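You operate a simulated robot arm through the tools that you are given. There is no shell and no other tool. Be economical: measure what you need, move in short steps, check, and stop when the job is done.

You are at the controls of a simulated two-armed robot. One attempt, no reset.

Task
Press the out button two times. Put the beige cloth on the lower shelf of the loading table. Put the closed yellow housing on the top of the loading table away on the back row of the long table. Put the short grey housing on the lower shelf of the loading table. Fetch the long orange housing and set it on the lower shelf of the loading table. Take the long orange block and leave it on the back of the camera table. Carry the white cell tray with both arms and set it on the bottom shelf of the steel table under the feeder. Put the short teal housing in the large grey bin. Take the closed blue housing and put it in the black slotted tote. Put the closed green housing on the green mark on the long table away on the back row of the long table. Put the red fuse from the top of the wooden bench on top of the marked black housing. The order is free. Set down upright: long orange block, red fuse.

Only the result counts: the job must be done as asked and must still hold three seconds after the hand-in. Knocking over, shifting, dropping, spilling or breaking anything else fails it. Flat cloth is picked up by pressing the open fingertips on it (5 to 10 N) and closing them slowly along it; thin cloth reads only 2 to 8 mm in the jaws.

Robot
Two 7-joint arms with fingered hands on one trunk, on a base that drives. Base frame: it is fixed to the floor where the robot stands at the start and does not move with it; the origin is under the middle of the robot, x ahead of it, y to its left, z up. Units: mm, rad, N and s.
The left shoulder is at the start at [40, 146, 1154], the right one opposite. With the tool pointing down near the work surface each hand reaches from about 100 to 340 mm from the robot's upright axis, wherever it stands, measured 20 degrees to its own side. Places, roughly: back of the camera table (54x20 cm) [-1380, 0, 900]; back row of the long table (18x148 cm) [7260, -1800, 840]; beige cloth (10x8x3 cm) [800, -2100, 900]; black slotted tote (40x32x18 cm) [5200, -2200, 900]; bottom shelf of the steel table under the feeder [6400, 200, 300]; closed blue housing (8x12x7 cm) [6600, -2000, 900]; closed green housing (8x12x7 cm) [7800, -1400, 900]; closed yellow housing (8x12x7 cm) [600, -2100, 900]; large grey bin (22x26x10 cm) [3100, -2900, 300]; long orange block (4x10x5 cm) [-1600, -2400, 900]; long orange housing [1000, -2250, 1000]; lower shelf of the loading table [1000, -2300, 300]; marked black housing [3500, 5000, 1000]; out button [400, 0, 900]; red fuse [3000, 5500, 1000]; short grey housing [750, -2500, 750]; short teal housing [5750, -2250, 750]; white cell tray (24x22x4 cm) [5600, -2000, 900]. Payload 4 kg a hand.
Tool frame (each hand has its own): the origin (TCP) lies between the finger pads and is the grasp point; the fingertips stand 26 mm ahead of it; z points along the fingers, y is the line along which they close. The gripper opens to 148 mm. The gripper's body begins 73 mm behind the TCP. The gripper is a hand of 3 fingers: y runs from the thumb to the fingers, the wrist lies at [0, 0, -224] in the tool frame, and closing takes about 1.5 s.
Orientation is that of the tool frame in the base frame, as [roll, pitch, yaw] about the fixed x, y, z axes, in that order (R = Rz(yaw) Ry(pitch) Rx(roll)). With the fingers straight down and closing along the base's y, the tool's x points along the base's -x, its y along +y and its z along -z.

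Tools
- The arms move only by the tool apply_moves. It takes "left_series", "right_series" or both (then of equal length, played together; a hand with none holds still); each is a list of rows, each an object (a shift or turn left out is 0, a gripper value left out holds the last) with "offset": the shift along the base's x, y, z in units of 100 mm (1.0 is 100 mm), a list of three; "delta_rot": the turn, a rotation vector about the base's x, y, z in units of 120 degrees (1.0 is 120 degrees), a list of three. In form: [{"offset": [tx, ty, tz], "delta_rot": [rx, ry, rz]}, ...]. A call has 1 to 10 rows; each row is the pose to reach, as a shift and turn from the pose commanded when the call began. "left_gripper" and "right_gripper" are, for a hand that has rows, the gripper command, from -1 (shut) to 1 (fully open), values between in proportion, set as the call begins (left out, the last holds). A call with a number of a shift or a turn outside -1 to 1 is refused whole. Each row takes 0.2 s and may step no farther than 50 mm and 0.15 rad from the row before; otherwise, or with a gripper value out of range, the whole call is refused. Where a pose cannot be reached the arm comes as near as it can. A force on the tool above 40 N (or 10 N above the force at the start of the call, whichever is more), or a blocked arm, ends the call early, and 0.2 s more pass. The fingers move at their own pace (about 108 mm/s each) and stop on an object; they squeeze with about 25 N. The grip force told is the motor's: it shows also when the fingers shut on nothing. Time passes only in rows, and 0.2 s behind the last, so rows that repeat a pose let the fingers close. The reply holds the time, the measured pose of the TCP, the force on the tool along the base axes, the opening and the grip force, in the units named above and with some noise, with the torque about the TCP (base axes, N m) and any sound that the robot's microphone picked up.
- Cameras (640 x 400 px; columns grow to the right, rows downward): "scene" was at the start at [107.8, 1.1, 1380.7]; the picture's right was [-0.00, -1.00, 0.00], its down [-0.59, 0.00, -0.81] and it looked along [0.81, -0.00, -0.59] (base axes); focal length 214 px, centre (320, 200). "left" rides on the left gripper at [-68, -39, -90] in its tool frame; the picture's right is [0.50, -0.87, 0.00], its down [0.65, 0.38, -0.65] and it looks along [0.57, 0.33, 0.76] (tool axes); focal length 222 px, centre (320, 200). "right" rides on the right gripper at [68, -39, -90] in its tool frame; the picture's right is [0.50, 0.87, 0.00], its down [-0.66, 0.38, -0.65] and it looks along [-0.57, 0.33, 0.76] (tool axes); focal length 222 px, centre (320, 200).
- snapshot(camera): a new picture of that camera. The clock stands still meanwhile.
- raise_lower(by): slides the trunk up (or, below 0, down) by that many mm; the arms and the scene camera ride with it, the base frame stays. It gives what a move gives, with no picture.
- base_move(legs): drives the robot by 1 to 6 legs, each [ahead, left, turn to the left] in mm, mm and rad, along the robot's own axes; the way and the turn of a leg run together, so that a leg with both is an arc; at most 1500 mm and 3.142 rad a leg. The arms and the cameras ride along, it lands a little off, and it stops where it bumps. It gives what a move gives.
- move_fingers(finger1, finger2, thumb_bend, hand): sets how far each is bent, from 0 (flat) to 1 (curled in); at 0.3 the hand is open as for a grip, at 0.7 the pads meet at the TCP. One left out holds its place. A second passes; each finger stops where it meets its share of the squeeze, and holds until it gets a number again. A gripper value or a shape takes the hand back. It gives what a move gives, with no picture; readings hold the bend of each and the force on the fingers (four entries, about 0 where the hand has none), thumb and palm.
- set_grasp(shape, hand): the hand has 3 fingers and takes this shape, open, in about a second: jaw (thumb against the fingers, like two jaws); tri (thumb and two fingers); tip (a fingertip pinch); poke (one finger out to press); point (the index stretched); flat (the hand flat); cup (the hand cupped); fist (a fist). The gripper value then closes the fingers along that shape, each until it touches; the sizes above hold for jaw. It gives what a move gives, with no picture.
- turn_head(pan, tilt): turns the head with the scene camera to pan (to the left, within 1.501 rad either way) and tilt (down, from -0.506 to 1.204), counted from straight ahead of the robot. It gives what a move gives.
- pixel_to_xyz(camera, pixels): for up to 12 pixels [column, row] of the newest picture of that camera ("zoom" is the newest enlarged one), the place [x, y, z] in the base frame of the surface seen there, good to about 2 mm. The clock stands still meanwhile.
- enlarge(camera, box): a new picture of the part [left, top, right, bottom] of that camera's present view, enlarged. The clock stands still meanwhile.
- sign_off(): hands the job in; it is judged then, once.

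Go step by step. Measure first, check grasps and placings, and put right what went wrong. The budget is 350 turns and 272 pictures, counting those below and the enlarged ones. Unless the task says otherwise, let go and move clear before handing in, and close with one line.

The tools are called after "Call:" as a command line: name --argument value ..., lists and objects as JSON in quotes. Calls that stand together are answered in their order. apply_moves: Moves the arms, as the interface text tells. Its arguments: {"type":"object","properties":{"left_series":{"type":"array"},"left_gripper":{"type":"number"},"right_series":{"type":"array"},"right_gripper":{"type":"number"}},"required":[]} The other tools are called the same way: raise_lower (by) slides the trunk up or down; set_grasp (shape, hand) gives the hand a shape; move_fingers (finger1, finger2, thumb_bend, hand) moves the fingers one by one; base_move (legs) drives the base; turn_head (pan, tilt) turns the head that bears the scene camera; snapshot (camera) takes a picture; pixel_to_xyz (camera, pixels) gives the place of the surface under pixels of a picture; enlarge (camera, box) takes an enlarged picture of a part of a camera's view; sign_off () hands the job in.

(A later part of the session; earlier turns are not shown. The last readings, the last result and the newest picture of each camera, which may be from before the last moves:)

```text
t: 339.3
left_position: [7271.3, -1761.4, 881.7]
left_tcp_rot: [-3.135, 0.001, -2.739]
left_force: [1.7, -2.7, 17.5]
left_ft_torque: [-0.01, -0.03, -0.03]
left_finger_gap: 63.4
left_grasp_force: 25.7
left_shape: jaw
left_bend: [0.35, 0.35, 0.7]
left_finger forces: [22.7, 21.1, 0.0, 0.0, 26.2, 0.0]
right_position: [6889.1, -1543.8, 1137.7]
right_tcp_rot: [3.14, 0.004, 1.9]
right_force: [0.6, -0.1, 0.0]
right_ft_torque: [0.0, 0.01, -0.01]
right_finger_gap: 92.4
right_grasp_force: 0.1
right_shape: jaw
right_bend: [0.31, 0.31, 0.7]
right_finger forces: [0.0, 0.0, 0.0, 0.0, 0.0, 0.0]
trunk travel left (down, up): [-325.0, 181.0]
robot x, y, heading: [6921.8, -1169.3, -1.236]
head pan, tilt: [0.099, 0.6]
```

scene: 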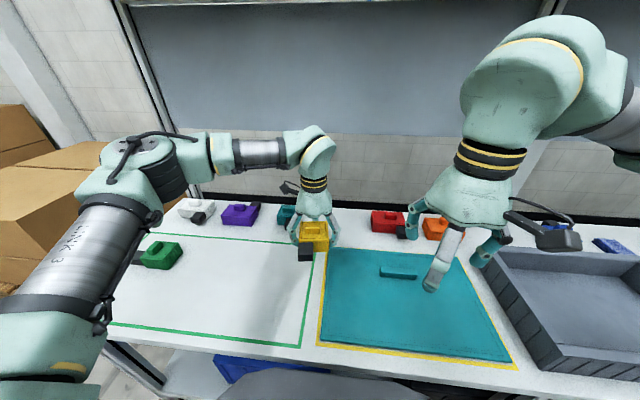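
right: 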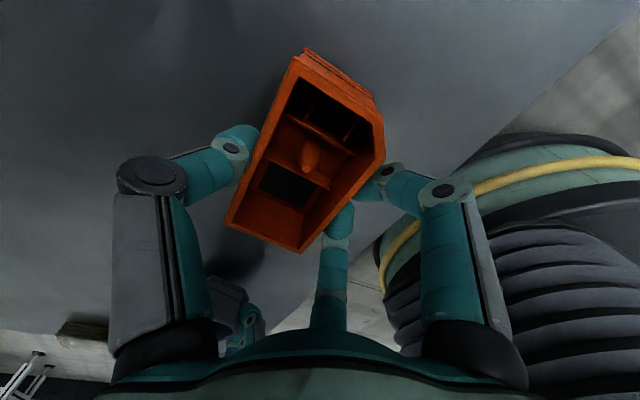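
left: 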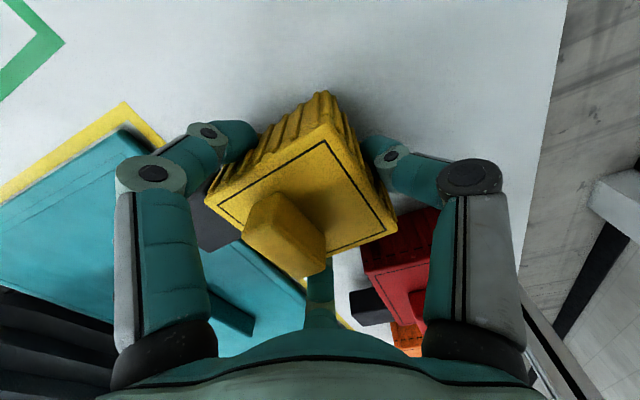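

Down on the table (17 N). Open only to ~82 mm, then rise straight up.

Call:
apply_moves --left_series '[{"offset": [0, 0, 0.02]}, {"offset": [0, 0, 0.03]}, {"offset": [0, 0, 0.03]}, {"offset": [0, 0, 0.03]}]' --left_gripper 0.11

Call:
apply_moves --left_series '[{"offset": [0, 0, 0.2]}, {"offset": [0, 0, 0.5]}, {"offset": [0, 0, 0.9]}, {"offset": [0, 0, 1.0]}]'

Call:
enlarge --camera "scene" --box '[150, 150, 440, 290]'

```text
t: 340.3
left_position: [7272.4, -1761.3, 882.5]
left_tcp_rot: [-3.142, 0.004, -2.739]
left_force: [-0.6, 0.2, -0.6]
left_ft_torque: [-0.01, 0.0, -0.02]
left_finger_gap: 82.9
left_grasp_force: 0.1
left_shape: jaw
left_bend: [0.34, 0.33, 0.7]
left_finger forces: [0.4, 0.6, 0.0, 0.0, 0.0, 0.1]
right_position: [6890.3, -1545.9, 1138.3]
right_tcp_rot: [-3.141, 0.004, 1.898]
right_force: [-0.7, -0.1, 0.7]
right_ft_torque: [0.02, 0.02, -0.02]
right_finger_gap: 92.1
right_grasp_force: 0.0
right_shape: jaw
right_bend: [0.31, 0.31, 0.7]
right_finger forces: [0.0, 0.0, 0.1, 0.1, 0.0, 0.0]
trunk travel left (down, up): [-325.0, 181.0]
robot x, y, heading: [6920.6, -1163.0, -1.241]
head pan, tilt: [0.099, 0.6]
```

```text
t: 341.3
left_position: [7272.4, -1761.7, 983.0]
left_tcp_rot: [-3.141, 0.001, -2.74]
left_force: [0.0, 0.1, -0.9]
left_ft_torque: [-0.05, 0.02, 0.0]
left_finger_gap: 82.2
left_grasp_force: 0.0
left_shape: jaw
left_bend: [0.34, 0.34, 0.7]
left_finger forces: [0.1, 0.0, 0.1, 0.0, 0.0, 0.0]
right_position: [6891.5, -1544.9, 1136.6]
right_tcp_rot: [3.141, 0.002, 1.898]
right_force: [-0.3, 0.7, -0.5]
right_ft_torque: [0.02, 0.03, -0.01]
right_finger_gap: 92.1
right_grasp_force: 0.0
right_shape: jaw
right_bend: [0.31, 0.31, 0.7]
right_finger forces: [0.1, 0.0, 0.0, 0.0, 0.1, 0.0]
trunk travel left (down, up): [-325.0, 181.0]
robot x, y, heading: [6920.3, -1164.3, -1.235]
head pan, tilt: [0.099, 0.6]
```

```text
2.21 times, centred on (295, 220) of scene
```

zoom: 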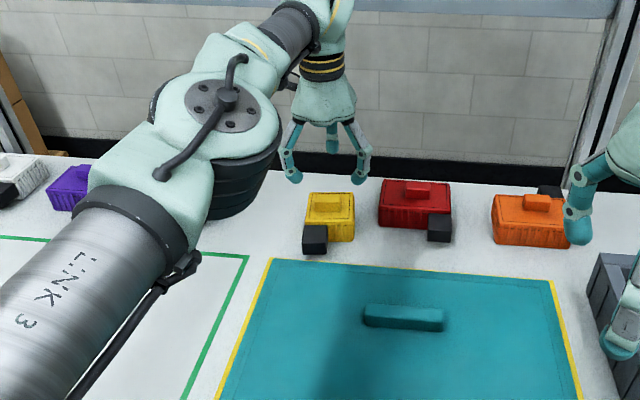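

The yellow housing stands next to red. I verify its place, then raise and retract.

Call:
pixel_to_xyz --camera "zoom" --pixels '[[310, 196], [350, 196], [330, 205], [352, 240], [313, 252], [380, 225], [410, 190], [520, 200]]'

Call:
apply_moves --left_series '[{"offset": [-0.1, 0.3, 0.2]}, {"offset": [-0.2, 0.6, 0.4]}, {"offset": [-0.3, 0.95, 0.6]}]'

Call:
apply_moves --left_series '[{"offset": [-0.1, 0.35, 0.1]}, {"offset": [-0.2, 0.75, 0.3]}, {"offset": [-0.3, 0.98, 0.5]}]' --left_gripper 0.6

Call:
snapshot --camera "scene"

```text
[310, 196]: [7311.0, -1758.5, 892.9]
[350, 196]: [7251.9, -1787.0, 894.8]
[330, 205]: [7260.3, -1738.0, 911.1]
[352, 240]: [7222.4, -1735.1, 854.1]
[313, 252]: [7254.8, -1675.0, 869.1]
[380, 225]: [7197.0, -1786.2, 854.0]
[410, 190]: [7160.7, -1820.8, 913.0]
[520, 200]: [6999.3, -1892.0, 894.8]
```

```text
t: 342.1
left_position: [7265.1, -1754.2, 1033.3]
left_tcp_rot: [3.139, 0.003, -2.738]
left_force: [0.5, 0.4, -0.7]
left_ft_torque: [0.03, 0.02, 0.02]
left_finger_gap: 82.5
left_grasp_force: 0.1
left_shape: jaw
left_bend: [0.34, 0.34, 0.7]
left_finger forces: [0.0, 0.0, 0.1, 0.0, 0.0, 0.0]
left hand out of reach, approached as far as the arm can: row 1, 2, 3
right_position: [6890.7, -1545.6, 1136.9]
right_tcp_rot: [3.139, 0.004, 1.899]
right_force: [-0.1, 0.4, -0.1]
right_ft_torque: [0.03, -0.05, 0.02]
right_finger_gap: 92.1
right_grasp_force: 0.1
right_shape: jaw
right_bend: [0.31, 0.31, 0.7]
right_finger forces: [0.0, 0.1, 0.1, 0.0, 0.0, 0.1]
trunk travel left (down, up): [-325.0, 181.0]
robot x, y, heading: [6922.8, -1164.4, -1.241]
head pan, tilt: [0.099, 0.6]
```

```text
t: 342.9
left_position: [7257.7, -1748.2, 1066.2]
left_tcp_rot: [3.14, 0.003, -2.739]
left_force: [-0.3, -0.1, 0.5]
left_ft_torque: [-0.01, 0.01, -0.02]
left_finger_gap: 118.3
left_grasp_force: 0.0
left_shape: jaw
left_bend: [0.26, 0.26, 0.48]
left_finger forces: [0.0, 0.1, 0.0, 0.0, 0.0, 0.0]
left hand out of reach, approached as far as the arm can: row 1, 2, 3
right_position: [6890.5, -1545.8, 1137.1]
right_tcp_rot: [-3.141, 0.004, 1.899]
right_force: [-1.4, 1.0, 0.5]
right_ft_torque: [0.01, 0.01, -0.02]
right_finger_gap: 92.1
right_grasp_force: 0.0
right_shape: jaw
right_bend: [0.31, 0.31, 0.7]
right_finger forces: [0.1, 0.1, 0.0, 0.0, 0.1, 0.0]
trunk travel left (down, up): [-325.0, 181.0]
robot x, y, heading: [6924.0, -1160.7, -1.24]
head pan, tilt: [0.099, 0.6]
```

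```text
154 pictures are left
```

scene: 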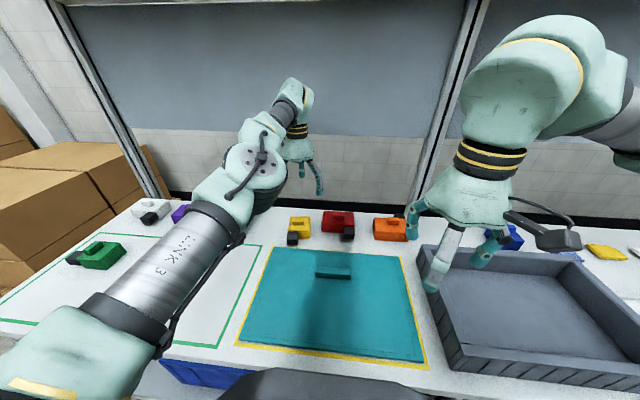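

Yellow is in place (body centre V≈4050). The arm seems stuck near full stretch; I try pulling it straight back at a lower height.

Call:
apply_moves --left_series '[{"offset": [-0.05, 0.1, -0.1]}, {"offset": [-0.1, 0.3, -0.2]}, {"offset": [-0.2, 0.6, -0.2]}, {"offset": [-0.3, 0.9, -0.2]}]'

```text
t: 343.9
left_position: [7249.4, -1752.6, 1057.2]
left_tcp_rot: [3.139, 0.004, -2.741]
left_force: [-0.6, 0.9, -0.9]
left_ft_torque: [0.0, -0.01, 0.02]
left_finger_gap: 117.8
left_grasp_force: 0.0
left_shape: jaw
left_bend: [0.26, 0.26, 0.48]
left_finger forces: [0.1, 0.1, 0.1, 0.0, 0.0, 0.1]
left hand out of reach, approached as far as the arm can: row 1, 2, 3, 4
right_position: [6890.4, -1545.1, 1137.2]
right_tcp_rot: [3.139, 0.003, 1.899]
right_force: [0.0, 0.3, -0.6]
right_ft_torque: [0.01, -0.03, 0.01]
right_finger_gap: 92.0
right_grasp_force: 0.0
right_shape: jaw
right_bend: [0.31, 0.31, 0.7]
right_finger forces: [0.0, 0.1, 0.0, 0.1, 0.0, 0.1]
trunk travel left (down, up): [-325.0, 181.0]
robot x, y, heading: [6918.7, -1163.5, -1.236]
head pan, tilt: [0.099, 0.6]
```

The wrist is probably at a joint limit with the rotated hand. I rotate the hand back toward its default yaw step by step while holding the commanded spot.

Call:
apply_moves --left_series '[{"delta_rot": [0, 0, -0.06]}, {"delta_rot": [0, 0, -0.12]}, {"delta_rot": [0, 0, -0.18]}, {"delta_rot": [0, 0, -0.24]}, {"delta_rot": [0, 0, -0.3]}, {"delta_rot": [0, 0, -0.36]}]'

```text
t: 345.3
left_position: [7248.4, -1752.0, 1061.2]
left_tcp_rot: [-3.141, 0.001, 2.786]
left_force: [0.4, -0.9, 0.5]
left_ft_torque: [0.0, -0.02, 0.0]
left_finger_gap: 118.2
left_grasp_force: 0.0
left_shape: jaw
left_bend: [0.26, 0.26, 0.48]
left_finger forces: [0.1, 0.0, 0.0, 0.0, 0.1, 0.0]
right_position: [6891.0, -1546.1, 1136.9]
right_tcp_rot: [3.141, 0.003, 1.899]
right_force: [-0.6, -0.4, -1.2]
right_ft_torque: [0.0, 0.01, -0.03]
right_finger_gap: 92.5
right_grasp_force: 0.1
right_shape: jaw
right_bend: [0.31, 0.31, 0.7]
right_finger forces: [0.0, 0.0, 0.1, 0.0, 0.0, 0.0]
trunk travel left (down, up): [-325.0, 181.0]
robot x, y, heading: [6922.6, -1166.1, -1.238]
head pan, tilt: [0.099, 0.6]
```

The hand turned freely; the commanded pose equals the actual one. Now pull back.

Call:
apply_moves --left_series '[{"offset": [-0.1, 0.3, 0], "delta_rot": [0, 0, -0.06]}, {"offset": [-0.2, 0.6, 0], "delta_rot": [0, 0, -0.12]}, {"offset": [-0.3, 0.95, 0], "delta_rot": [0, 0, -0.18]}, {"offset": [-0.3, 0.95, 0], "delta_rot": [0, 0, -0.24]}, {"offset": [-0.3, 0.95, 0], "delta_rot": [0, 0, -0.3]}, {"offset": [-0.3, 0.95, 0], "delta_rot": [0, 0, -0.36]}, {"offset": [-0.3, 0.95, 0], "delta_rot": [0, 0, -0.42]}]'

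Call:
apply_moves --left_series '[{"offset": [0.0, 0.35, 0]}, {"offset": [0.05, 0.75, 0]}, {"offset": [0.1, 1.0, 0]}]'

Call:
snapshot --camera "scene"

```text
t: 346.9
left_position: [7290.3, -1718.2, 1150.5]
left_tcp_rot: [-3.141, -0.002, 1.908]
left_force: [-1.1, -0.6, 0.0]
left_ft_torque: [-0.04, -0.01, -0.03]
left_finger_gap: 118.1
left_grasp_force: 0.1
left_shape: jaw
left_bend: [0.25, 0.25, 0.48]
left_finger forces: [0.0, 0.1, 0.0, 0.1, 0.0, 0.0]
left hand out of reach, approached as far as the arm can: row 1, 2, 3, 4, 5, 6, 7
right_position: [6890.8, -1545.5, 1137.5]
right_tcp_rot: [3.139, 0.004, 1.898]
right_force: [-0.5, 0.2, -0.4]
right_ft_torque: [0.03, -0.01, -0.01]
right_finger_gap: 92.4
right_grasp_force: 0.1
right_shape: jaw
right_bend: [0.31, 0.31, 0.7]
right_finger forces: [0.1, 0.0, 0.1, 0.0, 0.1, 0.1]
trunk travel left (down, up): [-325.0, 181.0]
robot x, y, heading: [6924.5, -1161.9, -1.236]
head pan, tilt: [0.099, 0.6]
```

```text
t: 347.7
left_position: [7310.9, -1704.0, 1169.0]
left_tcp_rot: [-3.141, 0.001, 1.909]
left_force: [0.2, -0.3, 0.5]
left_ft_torque: [0.0, 0.0, -0.01]
left_finger_gap: 118.6
left_grasp_force: 0.0
left_shape: jaw
left_bend: [0.25, 0.25, 0.48]
left_finger forces: [0.0, 0.1, 0.1, 0.0, 0.0, 0.1]
left hand out of reach, approached as far as the arm can: row 1, 2, 3
right_position: [6891.0, -1544.8, 1136.1]
right_tcp_rot: [3.14, 0.004, 1.899]
right_force: [-0.2, -0.9, -0.1]
right_ft_torque: [-0.03, 0.01, 0.01]
right_finger_gap: 92.1
right_grasp_force: 0.1
right_shape: jaw
right_bend: [0.31, 0.31, 0.7]
right_finger forces: [0.1, 0.0, 0.0, 0.0, 0.0, 0.1]
trunk travel left (down, up): [-325.0, 181.0]
robot x, y, heading: [6920.3, -1164.8, -1.236]
head pan, tilt: [0.099, 0.6]
```

```text
153 pictures are left
```

scene: 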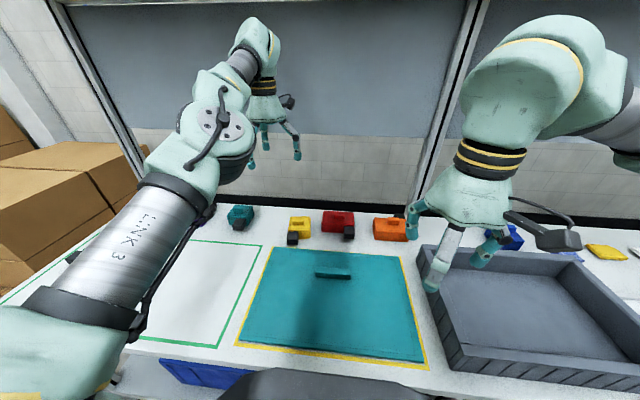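

The arm is stuck fully straight. I try sideways-and-down moves to break out of the stretched posture.

Call:
apply_moves --left_series '[{"offset": [0.2, 0.25, -0.3]}, {"offset": [0.4, 0.5, -0.6]}, {"offset": [0.55, 0.75, -0.9]}, {"offset": [0.6, 0.9, -1.0]}, {"offset": [0.6, 1.0, -1.0]}]'

Call:
apply_moves --left_series '[{"offset": [0.0, 0.4, 0]}, {"offset": [0.0, 0.8, 0]}, {"offset": [0, 1.0, 0.0]}]'

```text
t: 348.9
left_position: [7391.4, -1698.0, 1104.1]
left_tcp_rot: [3.141, -0.001, 1.908]
left_force: [0.1, 0.2, -0.4]
left_ft_torque: [0.0, 0.01, 0.01]
left_finger_gap: 118.4
left_grasp_force: 0.0
left_shape: jaw
left_bend: [0.25, 0.25, 0.48]
left_finger forces: [0.0, 0.1, 0.0, 0.0, 0.0, 0.1]
left hand out of reach, approached as far as the arm can: row 1, 2, 3, 4, 5
right_position: [6891.1, -1544.7, 1138.1]
right_tcp_rot: [-3.141, 0.003, 1.899]
right_force: [0.0, -0.7, 0.1]
right_ft_torque: [-0.01, 0.01, 0.0]
right_finger_gap: 92.3
right_grasp_force: 0.1
right_shape: jaw
right_bend: [0.31, 0.31, 0.7]
right_finger forces: [0.1, 0.1, 0.1, 0.0, 0.0, 0.0]
trunk travel left (down, up): [-325.0, 181.0]
robot x, y, heading: [6922.1, -1162.3, -1.237]
head pan, tilt: [0.099, 0.6]
```

```text
t: 349.7
left_position: [7427.1, -1672.5, 1122.4]
left_tcp_rot: [-3.141, 0.0, 1.91]
left_force: [-0.4, -0.2, 0.0]
left_ft_torque: [0.01, 0.0, -0.02]
left_finger_gap: 118.3
left_grasp_force: 0.0
left_shape: jaw
left_bend: [0.25, 0.25, 0.48]
left_finger forces: [0.0, 0.0, 0.0, 0.0, 0.0, 0.0]
left hand out of reach, approached as far as the arm can: row 1, 2, 3
right_position: [6890.2, -1545.6, 1138.9]
right_tcp_rot: [-3.141, 0.004, 1.899]
right_force: [0.1, -0.2, 0.3]
right_ft_torque: [0.02, 0.0, -0.02]
right_finger_gap: 92.5
right_grasp_force: 0.0
right_shape: jaw
right_bend: [0.31, 0.31, 0.7]
right_finger forces: [0.1, 0.0, 0.0, 0.0, 0.0, 0.0]
trunk travel left (down, up): [-325.0, 181.0]
robot x, y, heading: [6919.1, -1165.9, -1.237]
head pan, tilt: [0.099, 0.6]
```

I try tilting the hand while asking for retraction, so the elbow joint gets engaged.

Call:
apply_moves --left_series '[{"offset": [-0.05, 0.15, 0], "delta_rot": [-0.06, -0.021, 0]}, {"offset": [-0.1, 0.3, 0], "delta_rot": [-0.12, -0.042, 0]}, {"offset": [-0.15, 0.45, 0], "delta_rot": [-0.18, -0.063, 0]}, {"offset": [-0.2, 0.6, 0], "delta_rot": [-0.24, -0.084, 0]}, {"offset": [-0.25, 0.75, 0], "delta_rot": [-0.3, -0.105, 0]}, {"offset": [-0.3, 0.9, 0], "delta_rot": [-0.36, -0.126, 0]}]'

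Call:
snapshot --camera "scene"

```text
t: 351.1
left_position: [7399.4, -1585.4, 1124.1]
left_tcp_rot: [-3.138, 0.806, 1.914]
left_force: [-0.2, 0.3, 0.1]
left_ft_torque: [0.0, -0.02, -0.03]
left_finger_gap: 118.6
left_grasp_force: 0.0
left_shape: jaw
left_bend: [0.25, 0.25, 0.48]
left_finger forces: [0.1, 0.1, 0.0, 0.1, 0.1, 0.0]
left hand out of reach, approached as far as the arm can: row 1, 2
right_position: [6892.2, -1543.0, 1139.5]
right_tcp_rot: [-3.139, 0.003, 1.899]
right_force: [0.5, 0.1, 0.1]
right_ft_torque: [-0.03, 0.03, 0.0]
right_finger_gap: 92.3
right_grasp_force: 0.0
right_shape: jaw
right_bend: [0.31, 0.31, 0.7]
right_finger forces: [0.0, 0.0, 0.1, 0.0, 0.0, 0.0]
trunk travel left (down, up): [-325.0, 181.0]
robot x, y, heading: [6920.2, -1164.5, -1.232]
head pan, tilt: [0.099, 0.6]
```

```text
152 pictures are left
```

scene: 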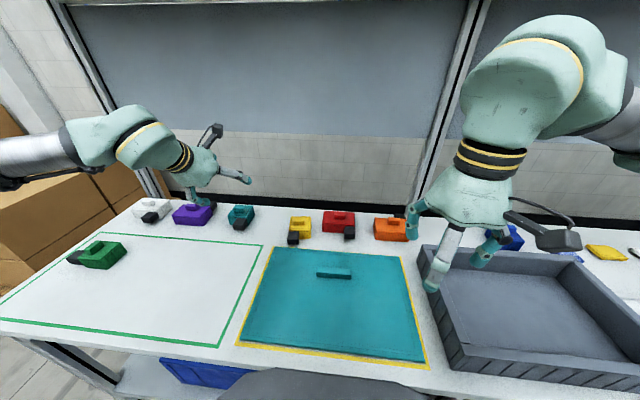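

Free again. I level the hand while retracting further.

Call:
apply_moves --left_series '[{"offset": [-0.06, 0.17, 0], "delta_rot": [0.06, 0.021, 0]}, {"offset": [-0.12, 0.34, 0], "delta_rot": [0.12, 0.042, 0]}, {"offset": [-0.18, 0.5, 0], "delta_rot": [0.18, 0.063, 0]}, {"offset": [-0.24, 0.67, 0], "delta_rot": [0.24, 0.084, 0]}, {"offset": [-0.3, 0.84, 0], "delta_rot": [0.3, 0.105, 0]}, {"offset": [-0.34, 1.0, 0], "delta_rot": [0.363, 0.127, 0]}, {"offset": [-0.34, 1.0, 0], "delta_rot": [0.363, 0.127, 0]}]'

Call:
snapshot --camera "scene"

```text
t: 352.7
left_position: [7361.5, -1487.0, 1122.2]
left_tcp_rot: [-3.141, -0.005, 1.909]
left_force: [-0.1, 0.5, -0.7]
left_ft_torque: [-0.03, -0.04, -0.02]
left_finger_gap: 118.2
left_grasp_force: 0.0
left_shape: jaw
left_bend: [0.25, 0.25, 0.48]
left_finger forces: [0.0, 0.1, 0.0, 0.1, 0.0, 0.0]
right_position: [6890.6, -1545.1, 1137.0]
right_tcp_rot: [3.14, 0.004, 1.9]
right_force: [-0.6, 0.3, 0.1]
right_ft_torque: [0.0, -0.03, -0.03]
right_finger_gap: 92.2
right_grasp_force: 0.1
right_shape: jaw
right_bend: [0.31, 0.31, 0.7]
right_finger forces: [0.0, 0.0, 0.0, 0.0, 0.0, 0.0]
trunk travel left (down, up): [-325.0, 181.0]
robot x, y, heading: [6920.9, -1167.2, -1.24]
head pan, tilt: [0.099, 0.6]
```

```text
151 pictures are left
```

scene: 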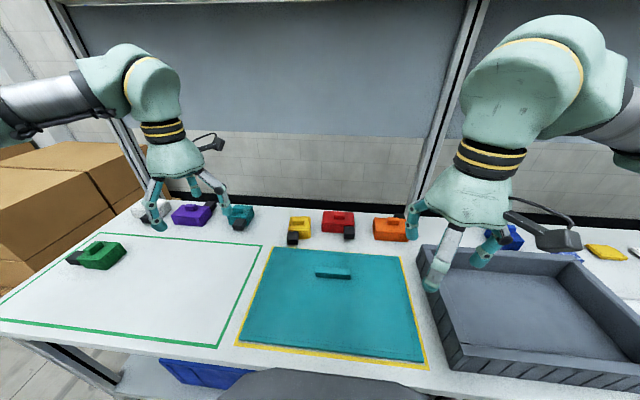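

Now the green housing. I shift the base 490 mm left to reach it.

Call:
base_move --legs '[[0, 490, 0]]'

Call:
turn_head --pan 0.3 --tilt 0.7

Call:
snapshot --camera "scene"

Call:
snapshot --camera "left"

```text
t: 355.5
left_position: [7815.7, -1324.4, 1122.8]
left_tcp_rot: [3.141, -0.003, 1.919]
left_force: [0.1, -0.6, -0.4]
left_ft_torque: [-0.03, -0.04, 0.05]
left_finger_gap: 118.4
left_grasp_force: 0.0
left_shape: jaw
left_bend: [0.25, 0.25, 0.48]
left_finger forces: [0.1, 0.1, 0.0, 0.0, 0.0, 0.1]
right_position: [7346.5, -1386.9, 1137.1]
right_tcp_rot: [3.139, 0.003, 1.909]
right_force: [0.6, 0.8, 0.8]
right_ft_torque: [-0.02, 0.01, -0.02]
right_finger_gap: 92.2
right_grasp_force: 0.0
right_shape: jaw
right_bend: [0.31, 0.31, 0.7]
right_finger forces: [0.0, 0.0, 0.1, 0.1, 0.0, 0.0]
trunk travel left (down, up): [-325.0, 181.0]
robot x, y, heading: [7376.5, -1004.0, -1.228]
head pan, tilt: [0.099, 0.6]
```

```text
t: 356.2
left_position: [7817.4, -1323.9, 1122.4]
left_tcp_rot: [3.139, -0.004, 1.918]
left_force: [0.4, -0.1, 0.2]
left_ft_torque: [-0.03, 0.02, 0.0]
left_finger_gap: 118.4
left_grasp_force: 0.2
left_shape: jaw
left_bend: [0.25, 0.25, 0.48]
left_finger forces: [0.1, 0.0, 0.1, 0.0, 0.0, 0.0]
right_position: [7346.5, -1385.3, 1138.0]
right_tcp_rot: [-3.141, 0.004, 1.908]
right_force: [0.4, 0.6, 0.4]
right_ft_torque: [-0.01, -0.04, 0.0]
right_finger_gap: 92.5
right_grasp_force: 0.1
right_shape: jaw
right_bend: [0.31, 0.31, 0.7]
right_finger forces: [0.0, 0.1, 0.0, 0.0, 0.1, 0.0]
trunk travel left (down, up): [-325.0, 181.0]
robot x, y, heading: [7371.9, -1005.0, -1.227]
head pan, tilt: [0.3, 0.7]
```

```text
150 pictures are left
```

scene: 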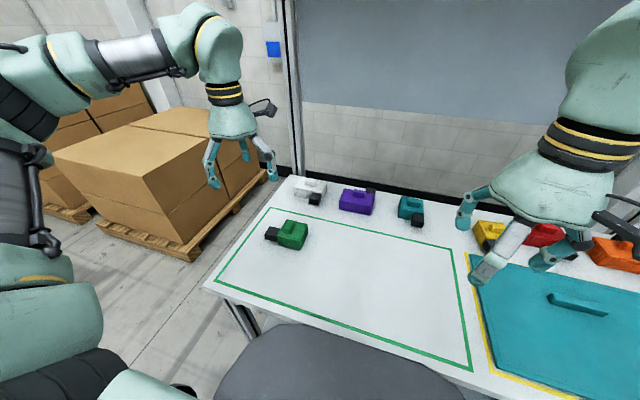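

```text
149 pictures are left
```

left: 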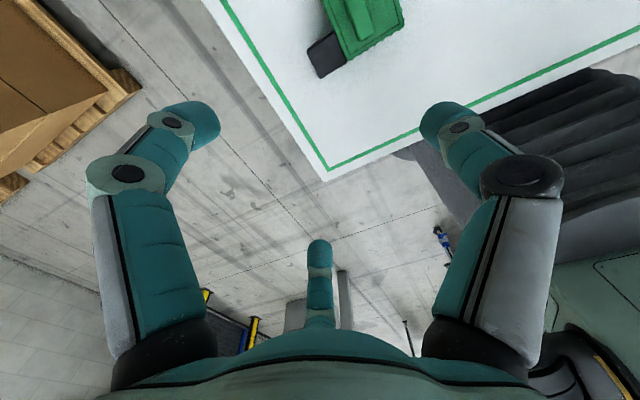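

Call:
enlarge --camera "scene" --box '[240, 170, 440, 290]'

```text
3.20 times, centred on (340, 230) of scene
```

zoom: 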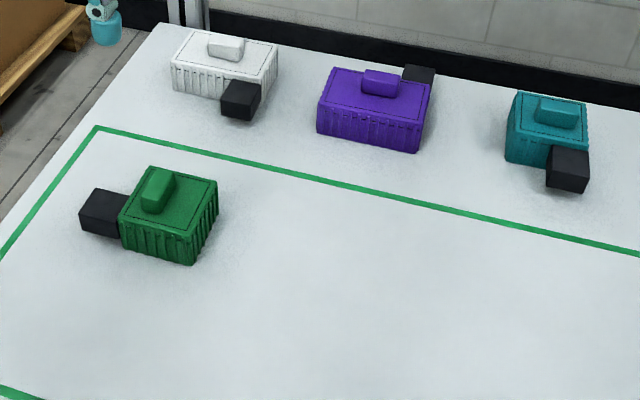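

Call:
pixel_to_xyz --camera "zoom" --pixels '[[148, 169], [214, 182], [190, 236], [122, 217], [97, 190], [82, 215], [110, 235], [440, 208], [95, 128], [507, 160], [590, 130], [320, 118]]'

```text
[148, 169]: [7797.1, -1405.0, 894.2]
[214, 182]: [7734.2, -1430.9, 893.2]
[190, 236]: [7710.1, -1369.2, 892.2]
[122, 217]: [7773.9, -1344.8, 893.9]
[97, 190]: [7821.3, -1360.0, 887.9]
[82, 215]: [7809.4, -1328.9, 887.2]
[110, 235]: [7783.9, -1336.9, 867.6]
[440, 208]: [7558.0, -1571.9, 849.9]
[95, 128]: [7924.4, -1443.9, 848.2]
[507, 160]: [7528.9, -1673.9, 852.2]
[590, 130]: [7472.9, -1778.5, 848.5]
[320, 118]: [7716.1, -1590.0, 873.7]
```

Green: centre (7754,-1387), axes rotated 22.4°, connector on its left. I move over it with the hand in default orientation (fingers on near/far faces, thumb on the right face).

Call:
apply_moves --left_series '[{"offset": [-0.2, -0.2, -0.3], "delta_rot": [0, 0, 0.021]}, {"offset": [-0.4, -0.4, -0.6], "delta_rot": [0, 0, 0.021]}, {"offset": [-0.63, -0.63, -0.9], "delta_rot": [0, 0, 0.021]}, {"offset": [-0.63, -0.63, -1.0], "delta_rot": [0, 0, 0.021]}]'

Call:
apply_moves --left_series '[{"offset": [0, 0, -0.4]}, {"offset": [0, 0, -0.6]}]'

Call:
snapshot --camera "left"

Call:
enlarge --camera "scene" --box '[220, 170, 380, 290]'

```text
t: 357.2
left_position: [7752.8, -1388.2, 1024.7]
left_tcp_rot: [-3.139, -0.001, 1.962]
left_force: [-0.6, 0.1, -0.3]
left_ft_torque: [0.0, 0.0, 0.0]
left_finger_gap: 118.4
left_grasp_force: 0.0
left_shape: jaw
left_bend: [0.25, 0.25, 0.48]
left_finger forces: [0.1, 0.0, 0.0, 0.0, 0.0, 0.0]
right_position: [7347.3, -1386.4, 1136.3]
right_tcp_rot: [3.141, 0.004, 1.908]
right_force: [0.2, 0.1, 0.2]
right_ft_torque: [-0.03, 0.01, -0.04]
right_finger_gap: 92.2
right_grasp_force: 0.1
right_shape: jaw
right_bend: [0.31, 0.31, 0.7]
right_finger forces: [0.0, 0.0, 0.0, 0.0, 0.0, 0.0]
trunk travel left (down, up): [-325.0, 181.0]
robot x, y, heading: [7373.5, -1004.5, -1.231]
head pan, tilt: [0.3, 0.7]
```

```text
t: 357.9
left_position: [7753.6, -1386.7, 963.7]
left_tcp_rot: [-3.141, -0.004, 1.962]
left_force: [0.4, -0.3, -0.3]
left_ft_torque: [0.01, -0.06, -0.01]
left_finger_gap: 118.4
left_grasp_force: 0.2
left_shape: jaw
left_bend: [0.25, 0.25, 0.48]
left_finger forces: [0.0, 0.0, 0.1, 0.0, 0.0, 0.1]
right_position: [7346.9, -1387.0, 1136.8]
right_tcp_rot: [-3.141, 0.004, 1.909]
right_force: [0.1, 0.0, -0.6]
right_ft_torque: [0.05, 0.03, -0.05]
right_finger_gap: 92.3
right_grasp_force: 0.1
right_shape: jaw
right_bend: [0.31, 0.31, 0.7]
right_finger forces: [0.1, 0.0, 0.1, 0.0, 0.0, 0.0]
trunk travel left (down, up): [-325.0, 181.0]
robot x, y, heading: [7374.2, -1002.7, -1.226]
head pan, tilt: [0.3, 0.7]
```

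```text
147 pictures are left
```

left: 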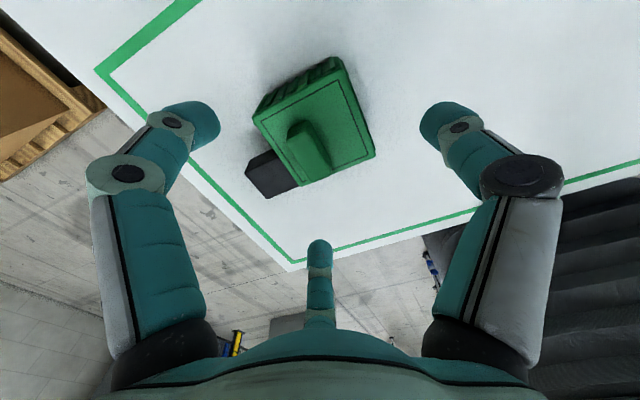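

```text
3.33 times, centred on (300, 230) of scene
```

zoom: 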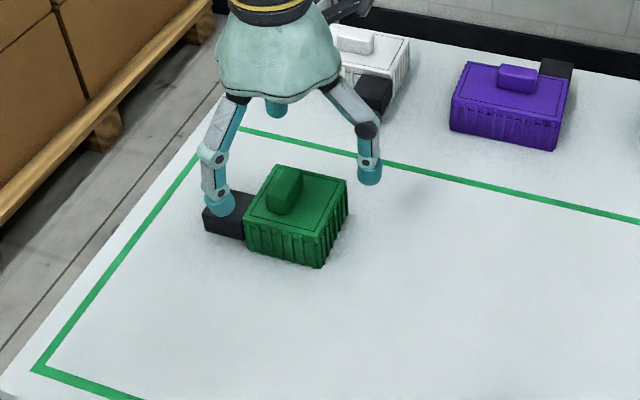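

The near finger would pass close to the connector, so I shift 9 mm right and descend, then close.

Call:
apply_moves --left_series '[{"offset": [-0.08, -0.035, -0.2]}, {"offset": [-0.08, -0.035, -0.5]}, {"offset": [-0.08, -0.035, -0.77]}, {"offset": [-0.08, -0.035, -0.77]}]'

Call:
snapshot --camera "left"

Call:
apply_moves --left_series '[{"offset": [0, 0, 0]}, {"offset": [0, 0, 0]}, {"offset": [0, 0, 0]}, {"offset": [0, 0, 0]}, {"offset": [0, 0, 0]}]' --left_gripper -1

Call:
snapshot --camera "left"

```text
t: 358.9
left_position: [7743.6, -1389.8, 885.5]
left_tcp_rot: [3.14, -0.004, 1.961]
left_force: [-0.8, 0.0, 0.6]
left_ft_torque: [0.0, -0.01, 0.01]
left_finger_gap: 118.2
left_grasp_force: 0.1
left_shape: jaw
left_bend: [0.25, 0.25, 0.48]
left_finger forces: [0.0, 0.0, 0.1, 0.1, 0.0, 0.1]
right_position: [7345.7, -1386.5, 1137.1]
right_tcp_rot: [3.14, 0.002, 1.907]
right_force: [-0.1, -0.5, 0.3]
right_ft_torque: [0.06, 0.0, 0.02]
right_finger_gap: 92.4
right_grasp_force: 0.1
right_shape: jaw
right_bend: [0.31, 0.31, 0.7]
right_finger forces: [0.0, 0.0, 0.1, 0.0, 0.0, 0.0]
trunk travel left (down, up): [-325.0, 181.0]
robot x, y, heading: [7376.4, -1006.8, -1.226]
head pan, tilt: [0.3, 0.7]
```

```text
145 pictures are left
```

left: 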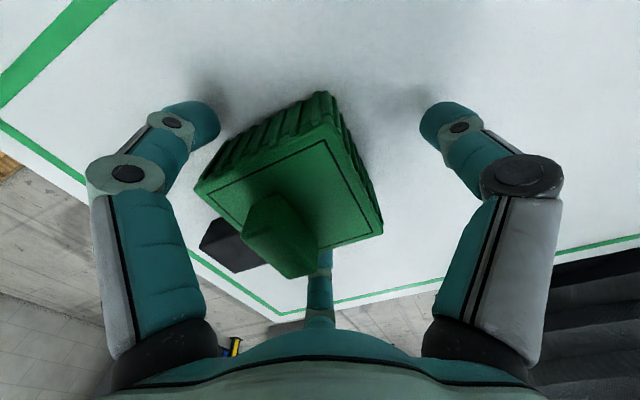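

```text
t: 360.1
left_position: [7744.5, -1389.9, 885.6]
left_tcp_rot: [-3.141, -0.004, 1.961]
left_force: [0.3, -0.4, 0.6]
left_ft_torque: [-0.01, 0.02, 0.02]
left_finger_gap: 59.9
left_grasp_force: 24.7
left_shape: jaw
left_bend: [0.32, 0.39, 0.7]
left_finger forces: [18.9, 20.4, 0.1, 0.0, 22.5, 0.1]
right_position: [7346.7, -1387.0, 1137.4]
right_tcp_rot: [-3.141, 0.004, 1.907]
right_force: [-1.1, -0.5, 0.2]
right_ft_torque: [-0.03, -0.02, 0.0]
right_finger_gap: 92.0
right_grasp_force: 0.2
right_shape: jaw
right_bend: [0.31, 0.31, 0.7]
right_finger forces: [0.0, 0.1, 0.0, 0.0, 0.1, 0.0]
trunk travel left (down, up): [-325.0, 181.0]
robot x, y, heading: [7368.8, -1005.8, -1.223]
head pan, tilt: [0.3, 0.7]
```

```text
144 pictures are left
```

left: 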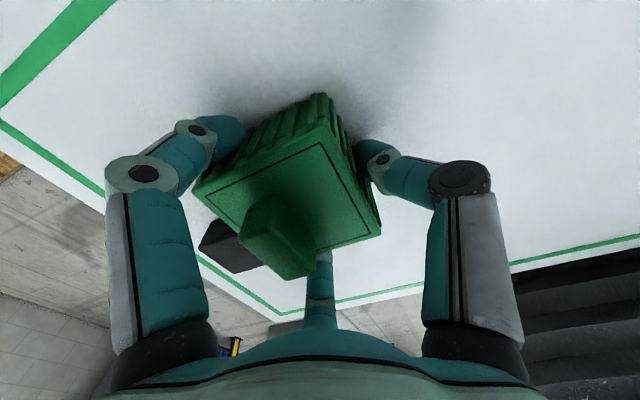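

Green is gripped (19/20/22 N). Lift and pull back, then shift right to view the back row near orange and blue.

Call:
apply_moves --left_series '[{"offset": [0, 0, 0.3]}, {"offset": [0, 0, 0.7]}, {"offset": [0, 0, 1.0]}]'

Call:
apply_moves --left_series '[{"offset": [-0.1, 0.2, 0.3]}, {"offset": [-0.2, 0.45, 0.6]}, {"offset": [-0.25, 0.6, 0.8]}]'

Call:
base_move --legs '[[-80, -900, 0], [0, 0, -0.01]]'

Call:
turn_head --pan 0.1 --tilt 0.6

Call:
snapshot --camera "scene"

```text
t: 360.9
left_position: [7742.6, -1390.5, 986.2]
left_tcp_rot: [3.141, -0.003, 1.961]
left_force: [-0.4, -0.3, -2.7]
left_ft_torque: [-0.04, 0.02, -0.02]
left_finger_gap: 59.4
left_grasp_force: 25.4
left_shape: jaw
left_bend: [0.32, 0.39, 0.7]
left_finger forces: [18.9, 20.4, 0.0, 0.0, 22.5, 0.1]
right_position: [7344.6, -1387.0, 1137.7]
right_tcp_rot: [-3.141, 0.005, 1.907]
right_force: [-0.5, 0.5, 1.8]
right_ft_torque: [0.0, -0.01, 0.02]
right_finger_gap: 92.2
right_grasp_force: 0.1
right_shape: jaw
right_bend: [0.31, 0.31, 0.7]
right_finger forces: [0.0, 0.1, 0.0, 0.1, 0.0, 0.0]
trunk travel left (down, up): [-325.0, 181.0]
robot x, y, heading: [7370.9, -1005.8, -1.226]
head pan, tilt: [0.3, 0.7]
```

```text
t: 361.6
left_position: [7719.4, -1329.2, 1065.4]
left_tcp_rot: [-3.141, -0.006, 1.963]
left_force: [0.2, 0.3, -2.2]
left_ft_torque: [-0.01, 0.04, 0.0]
left_finger_gap: 59.5
left_grasp_force: 24.5
left_shape: jaw
left_bend: [0.32, 0.39, 0.7]
left_finger forces: [19.0, 20.4, 0.1, 0.0, 22.4, 0.0]
right_position: [7345.5, -1386.2, 1137.3]
right_tcp_rot: [-3.14, 0.004, 1.908]
right_force: [-0.4, 0.2, -1.0]
right_ft_torque: [0.02, 0.02, 0.02]
right_finger_gap: 92.3
right_grasp_force: 0.1
right_shape: jaw
right_bend: [0.31, 0.31, 0.7]
right_finger forces: [0.1, 0.0, 0.1, 0.0, 0.1, 0.0]
trunk travel left (down, up): [-325.0, 181.0]
robot x, y, heading: [7371.3, -1002.3, -1.229]
head pan, tilt: [0.3, 0.7]
```

```text
t: 366.6
left_position: [6855.1, -1556.3, 1066.2]
left_tcp_rot: [3.141, -0.004, 1.944]
left_force: [-0.3, 0.1, -1.9]
left_ft_torque: [0.0, 0.03, 0.0]
left_finger_gap: 59.5
left_grasp_force: 25.1
left_shape: jaw
left_bend: [0.32, 0.39, 0.7]
left_finger forces: [18.9, 20.4, 0.1, 0.1, 22.4, 0.1]
right_position: [6479.5, -1605.2, 1137.1]
right_tcp_rot: [3.141, 0.002, 1.891]
right_force: [0.1, 0.5, -0.3]
right_ft_torque: [0.0, 0.01, 0.06]
right_finger_gap: 92.3
right_grasp_force: 0.2
right_shape: jaw
right_bend: [0.31, 0.31, 0.7]
right_finger forces: [0.1, 0.0, 0.0, 0.0, 0.0, 0.0]
trunk travel left (down, up): [-325.0, 181.0]
robot x, y, heading: [6513.3, -1221.4, -1.247]
head pan, tilt: [0.3, 0.7]
```

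```text
t: 367.4
left_position: [6854.7, -1556.8, 1066.1]
left_tcp_rot: [3.141, -0.004, 1.943]
left_force: [0.1, -0.3, -2.5]
left_ft_torque: [-0.01, 0.04, 0.0]
left_finger_gap: 59.3
left_grasp_force: 25.0
left_shape: jaw
left_bend: [0.32, 0.39, 0.7]
left_finger forces: [19.0, 20.3, 0.0, 0.1, 22.3, 0.0]
right_position: [6479.5, -1605.0, 1138.0]
right_tcp_rot: [3.141, 0.003, 1.889]
right_force: [0.3, -0.3, 0.0]
right_ft_torque: [-0.01, -0.02, -0.01]
right_finger_gap: 92.1
right_grasp_force: 0.0
right_shape: jaw
right_bend: [0.31, 0.31, 0.7]
right_finger forces: [0.1, 0.1, 0.0, 0.0, 0.1, 0.0]
trunk travel left (down, up): [-325.0, 181.0]
robot x, y, heading: [6511.6, -1224.2, -1.248]
head pan, tilt: [0.099, 0.6]
```

```text
143 pictures are left
```

scene: 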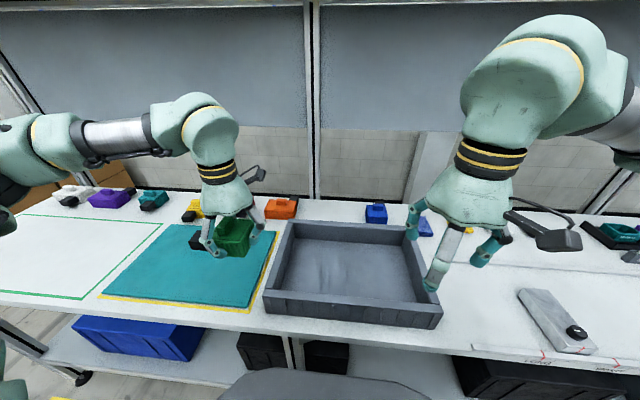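

Between orange (280,207) and blue (377,212) the back row looks free behind the grey tray. Measuring.

Call:
pixel_to_xyz --camera "scene" --pixels '[[298, 210], [330, 210], [330, 218], [366, 215], [377, 210], [340, 222], [340, 228], [395, 225], [388, 215], [410, 300], [280, 228], [355, 205]]'

Call:
enlarge --camera "scene" --box '[180, 180, 440, 330]'

```text
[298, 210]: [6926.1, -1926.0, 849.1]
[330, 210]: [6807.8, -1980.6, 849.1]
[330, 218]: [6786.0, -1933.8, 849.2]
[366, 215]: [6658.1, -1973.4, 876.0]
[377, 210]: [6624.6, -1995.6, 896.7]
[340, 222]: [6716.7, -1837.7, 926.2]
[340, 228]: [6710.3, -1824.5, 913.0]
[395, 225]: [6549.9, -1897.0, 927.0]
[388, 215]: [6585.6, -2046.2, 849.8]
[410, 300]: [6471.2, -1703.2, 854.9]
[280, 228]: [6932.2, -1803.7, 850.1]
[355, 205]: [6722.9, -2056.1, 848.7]
```

```text
2.46 times, centred on (310, 255) of scene
```

zoom: 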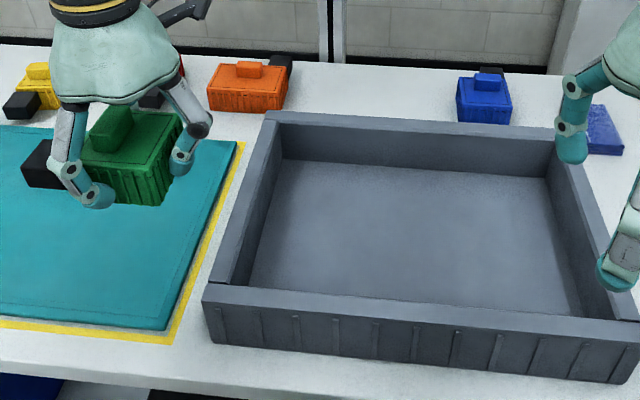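

There's a 268 mm free stretch (U 5636–5904) behind the tray. I line up with U≈5770 and approach.

Call:
base_move --legs '[[75, -115, 0.012]]'

Call:
apply_moves --left_series '[{"offset": [0.1, -0.2, -0.1]}, {"offset": [0.2, -0.5, -0.2]}, {"offset": [0.3, -0.85, -0.3]}]'

Call:
snapshot --camera "scene"

```text
t: 368.7
left_position: [6774.8, -1657.3, 1066.1]
left_tcp_rot: [-3.14, -0.002, 1.962]
left_force: [-0.8, 0.8, -1.2]
left_ft_torque: [-0.01, 0.04, -0.01]
left_finger_gap: 59.4
left_grasp_force: 24.8
left_shape: jaw
left_bend: [0.32, 0.39, 0.7]
left_finger forces: [19.0, 20.4, 0.0, 0.0, 22.4, 0.1]
right_position: [6401.6, -1711.7, 1137.6]
right_tcp_rot: [3.141, 0.003, 1.908]
right_force: [-0.2, -0.5, -0.8]
right_ft_torque: [0.0, 0.03, 0.03]
right_finger_gap: 92.2
right_grasp_force: 0.0
right_shape: jaw
right_bend: [0.31, 0.31, 0.7]
right_finger forces: [0.0, 0.1, 0.1, 0.0, 0.0, 0.0]
trunk travel left (down, up): [-325.0, 181.0]
robot x, y, heading: [6429.7, -1333.2, -1.231]
head pan, tilt: [0.099, 0.6]
```

```text
t: 369.5
left_position: [6804.9, -1745.4, 1035.1]
left_tcp_rot: [3.14, -0.005, 1.961]
left_force: [1.2, 0.1, -2.5]
left_ft_torque: [-0.02, 0.0, 0.02]
left_finger_gap: 59.4
left_grasp_force: 24.9
left_shape: jaw
left_bend: [0.32, 0.39, 0.7]
left_finger forces: [19.0, 20.6, 0.0, 0.1, 22.3, 0.0]
right_position: [6400.4, -1713.8, 1136.5]
right_tcp_rot: [3.141, 0.003, 1.907]
right_force: [-0.3, -0.3, 0.3]
right_ft_torque: [0.0, -0.01, 0.01]
right_finger_gap: 92.2
right_grasp_force: 0.1
right_shape: jaw
right_bend: [0.31, 0.31, 0.7]
right_finger forces: [0.1, 0.0, 0.0, 0.0, 0.1, 0.0]
trunk travel left (down, up): [-325.0, 181.0]
robot x, y, heading: [6427.0, -1334.1, -1.229]
head pan, tilt: [0.099, 0.6]
```

```text
141 pictures are left
```

scene: 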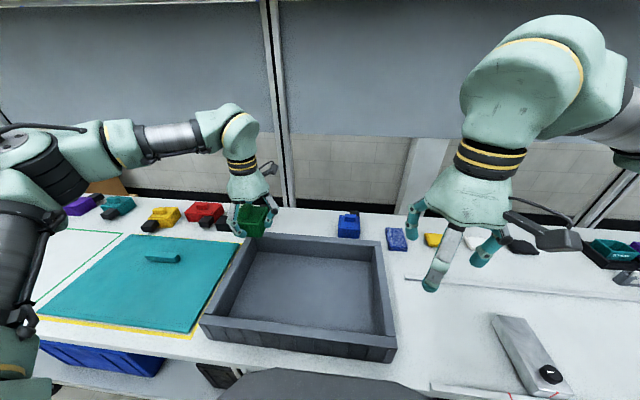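

Call:
apply_moves --left_series '[{"offset": [-0.05, -0.3, -0.1]}, {"offset": [-0.1, -0.6, -0.2]}, {"offset": [-0.13, -0.92, -0.35]}]'

Call:
apply_moves --left_series '[{"offset": [-0.06, -0.4, -0.1]}, {"offset": [-0.13, -0.8, -0.2]}, {"offset": [-0.13, -0.88, -0.3]}, {"offset": [-0.13, -0.88, -0.3]}]'

Call:
enlarge --camera "scene" --box '[180, 150, 440, 280]'

```text
t: 370.3
left_position: [6793.5, -1836.7, 1001.7]
left_tcp_rot: [-3.142, -0.006, 1.96]
left_force: [0.5, 1.0, -2.6]
left_ft_torque: [0.0, 0.06, 0.0]
left_finger_gap: 59.2
left_grasp_force: 24.9
left_shape: jaw
left_bend: [0.32, 0.39, 0.7]
left_finger forces: [19.1, 20.3, 0.1, 0.1, 22.1, 0.0]
right_position: [6400.9, -1714.0, 1136.1]
right_tcp_rot: [3.138, 0.003, 1.908]
right_force: [0.7, -1.0, 0.2]
right_ft_torque: [0.02, -0.04, 0.0]
right_finger_gap: 92.6
right_grasp_force: 0.1
right_shape: jaw
right_bend: [0.31, 0.31, 0.7]
right_finger forces: [0.0, 0.0, 0.0, 0.0, 0.0, 0.0]
trunk travel left (down, up): [-325.0, 181.0]
robot x, y, heading: [6427.9, -1334.7, -1.229]
head pan, tilt: [0.099, 0.6]
```

```text
t: 371.3
left_position: [6778.9, -1923.1, 972.1]
left_tcp_rot: [3.141, -0.005, 1.959]
left_force: [0.8, -0.1, -2.4]
left_ft_torque: [-0.04, 0.06, -0.02]
left_finger_gap: 59.0
left_grasp_force: 25.2
left_shape: jaw
left_bend: [0.32, 0.39, 0.7]
left_finger forces: [19.1, 20.4, 0.0, 0.0, 22.1, 0.0]
right_position: [6402.0, -1714.1, 1138.0]
right_tcp_rot: [3.14, 0.004, 1.908]
right_force: [0.0, -0.7, -0.6]
right_ft_torque: [-0.01, -0.01, 0.01]
right_finger_gap: 92.2
right_grasp_force: 0.1
right_shape: jaw
right_bend: [0.31, 0.31, 0.7]
right_finger forces: [0.0, 0.0, 0.1, 0.0, 0.0, 0.0]
trunk travel left (down, up): [-325.0, 181.0]
robot x, y, heading: [6428.4, -1334.0, -1.231]
head pan, tilt: [0.099, 0.6]
```

```text
2.46 times, centred on (310, 215) of scene
```

zoom: 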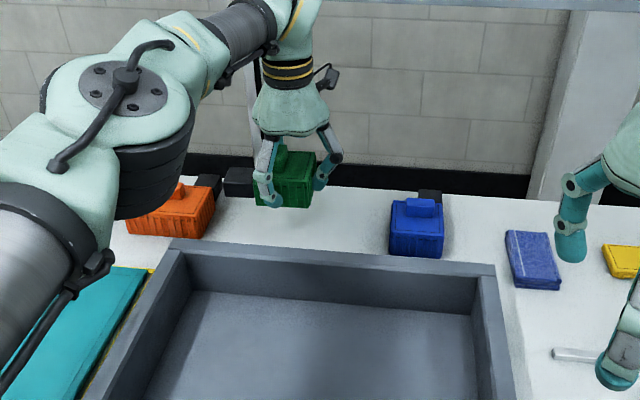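

Aligned: green goes between orange and blue. Lowering to contact (expected z≈885).

Call:
apply_moves --left_series '[{"offset": [0, 0, -0.3]}, {"offset": [0, 0, -0.6]}, {"offset": [0, 0, -0.75]}, {"offset": [0, 0, -0.83]}]'

Call:
apply_moves --left_series '[{"offset": [0, 0, -0.02]}, {"offset": [0, 0, -0.04]}, {"offset": [0, 0, -0.06]}, {"offset": [0, 0, -0.08]}]'

```text
t: 372.3
left_position: [6779.2, -1922.5, 888.3]
left_tcp_rot: [3.141, -0.004, 1.963]
left_force: [0.2, -0.3, -2.3]
left_ft_torque: [-0.02, 0.07, -0.01]
left_finger_gap: 59.0
left_grasp_force: 24.5
left_shape: jaw
left_bend: [0.32, 0.39, 0.7]
left_finger forces: [19.0, 20.3, 0.0, 0.1, 22.0, 0.0]
right_position: [6401.7, -1713.5, 1136.5]
right_tcp_rot: [3.141, 0.005, 1.906]
right_force: [-0.5, 0.1, 0.3]
right_ft_torque: [0.0, 0.02, 0.03]
right_finger_gap: 92.1
right_grasp_force: 0.0
right_shape: jaw
right_bend: [0.31, 0.31, 0.7]
right_finger forces: [0.1, 0.0, 0.0, 0.1, 0.0, 0.0]
trunk travel left (down, up): [-325.0, 181.0]
robot x, y, heading: [6426.7, -1334.3, -1.231]
head pan, tilt: [0.099, 0.6]
```

```text
t: 373.3
left_position: [6777.8, -1922.6, 884.6]
left_tcp_rot: [-3.141, 0.001, 1.963]
left_force: [0.5, -3.5, 18.7]
left_ft_torque: [-0.04, -0.19, 0.06]
left_finger_gap: 59.3
left_grasp_force: 24.7
left_shape: jaw
left_bend: [0.32, 0.39, 0.7]
left_finger forces: [21.7, 22.5, 0.0, 0.1, 24.5, 0.0]
right_position: [6400.1, -1711.8, 1139.1]
right_tcp_rot: [3.14, 0.006, 1.906]
right_force: [0.7, 0.2, -0.5]
right_ft_torque: [-0.01, 0.03, -0.01]
right_finger_gap: 92.1
right_grasp_force: 0.0
right_shape: jaw
right_bend: [0.31, 0.31, 0.7]
right_finger forces: [0.1, 0.1, 0.0, 0.1, 0.1, 0.0]
trunk travel left (down, up): [-325.0, 181.0]
robot x, y, heading: [6426.1, -1330.2, -1.23]
head pan, tilt: [0.099, 0.6]
```

Down. Release to ~95 mm and rise straight up 100 mm.

Call:
apply_moves --left_series '[{"offset": [0, 0, 0.03]}, {"offset": [0, 0, 0.04]}, {"offset": [0, 0, 0.04]}, {"offset": [0, 0, 0.04]}]' --left_gripper 0.25

Call:
apply_moves --left_series '[{"offset": [0, 0, 0.2]}, {"offset": [0, 0, 0.5]}, {"offset": [-0.05, 0.1, 0.8]}]'

Call:
enlarge --camera "scene" --box '[180, 150, 440, 280]'

```text
t: 374.3
left_position: [6778.1, -1924.1, 883.7]
left_tcp_rot: [3.141, -0.005, 1.958]
left_force: [-0.8, 0.8, -0.2]
left_ft_torque: [0.01, 0.04, -0.03]
left_finger_gap: 91.8
left_grasp_force: 0.1
left_shape: jaw
left_bend: [0.31, 0.31, 0.7]
left_finger forces: [0.0, 0.1, 0.1, 0.0, 0.0, 0.0]
right_position: [6401.3, -1712.7, 1138.3]
right_tcp_rot: [3.141, 0.004, 1.908]
right_force: [-0.2, 0.3, -0.9]
right_ft_torque: [0.03, 0.01, 0.0]
right_finger_gap: 92.3
right_grasp_force: 0.0
right_shape: jaw
right_bend: [0.31, 0.31, 0.7]
right_finger forces: [0.1, 0.0, 0.0, 0.0, 0.0, 0.0]
trunk travel left (down, up): [-325.0, 181.0]
robot x, y, heading: [6429.7, -1327.9, -1.229]
head pan, tilt: [0.099, 0.6]
```

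```text
t: 375.1
left_position: [6774.5, -1910.0, 964.0]
left_tcp_rot: [-3.14, -0.005, 1.963]
left_force: [0.1, 0.1, 0.4]
left_ft_torque: [0.0, 0.01, 0.01]
left_finger_gap: 92.1
left_grasp_force: 0.1
left_shape: jaw
left_bend: [0.31, 0.31, 0.7]
left_finger forces: [0.1, 0.0, 0.1, 0.0, 0.0, 0.0]
right_position: [6400.7, -1711.4, 1139.0]
right_tcp_rot: [-3.14, 0.005, 1.908]
right_force: [-0.4, 0.0, -0.5]
right_ft_torque: [0.02, -0.01, 0.0]
right_finger_gap: 92.1
right_grasp_force: 0.1
right_shape: jaw
right_bend: [0.31, 0.31, 0.7]
right_finger forces: [0.0, 0.0, 0.0, 0.0, 0.0, 0.0]
trunk travel left (down, up): [-325.0, 181.0]
robot x, y, heading: [6430.6, -1329.5, -1.227]
head pan, tilt: [0.099, 0.6]
```

```text
2.46 times, centred on (310, 215) of scene
```

zoom: 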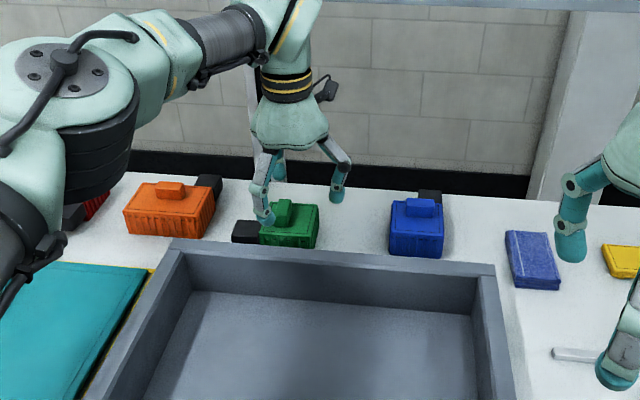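

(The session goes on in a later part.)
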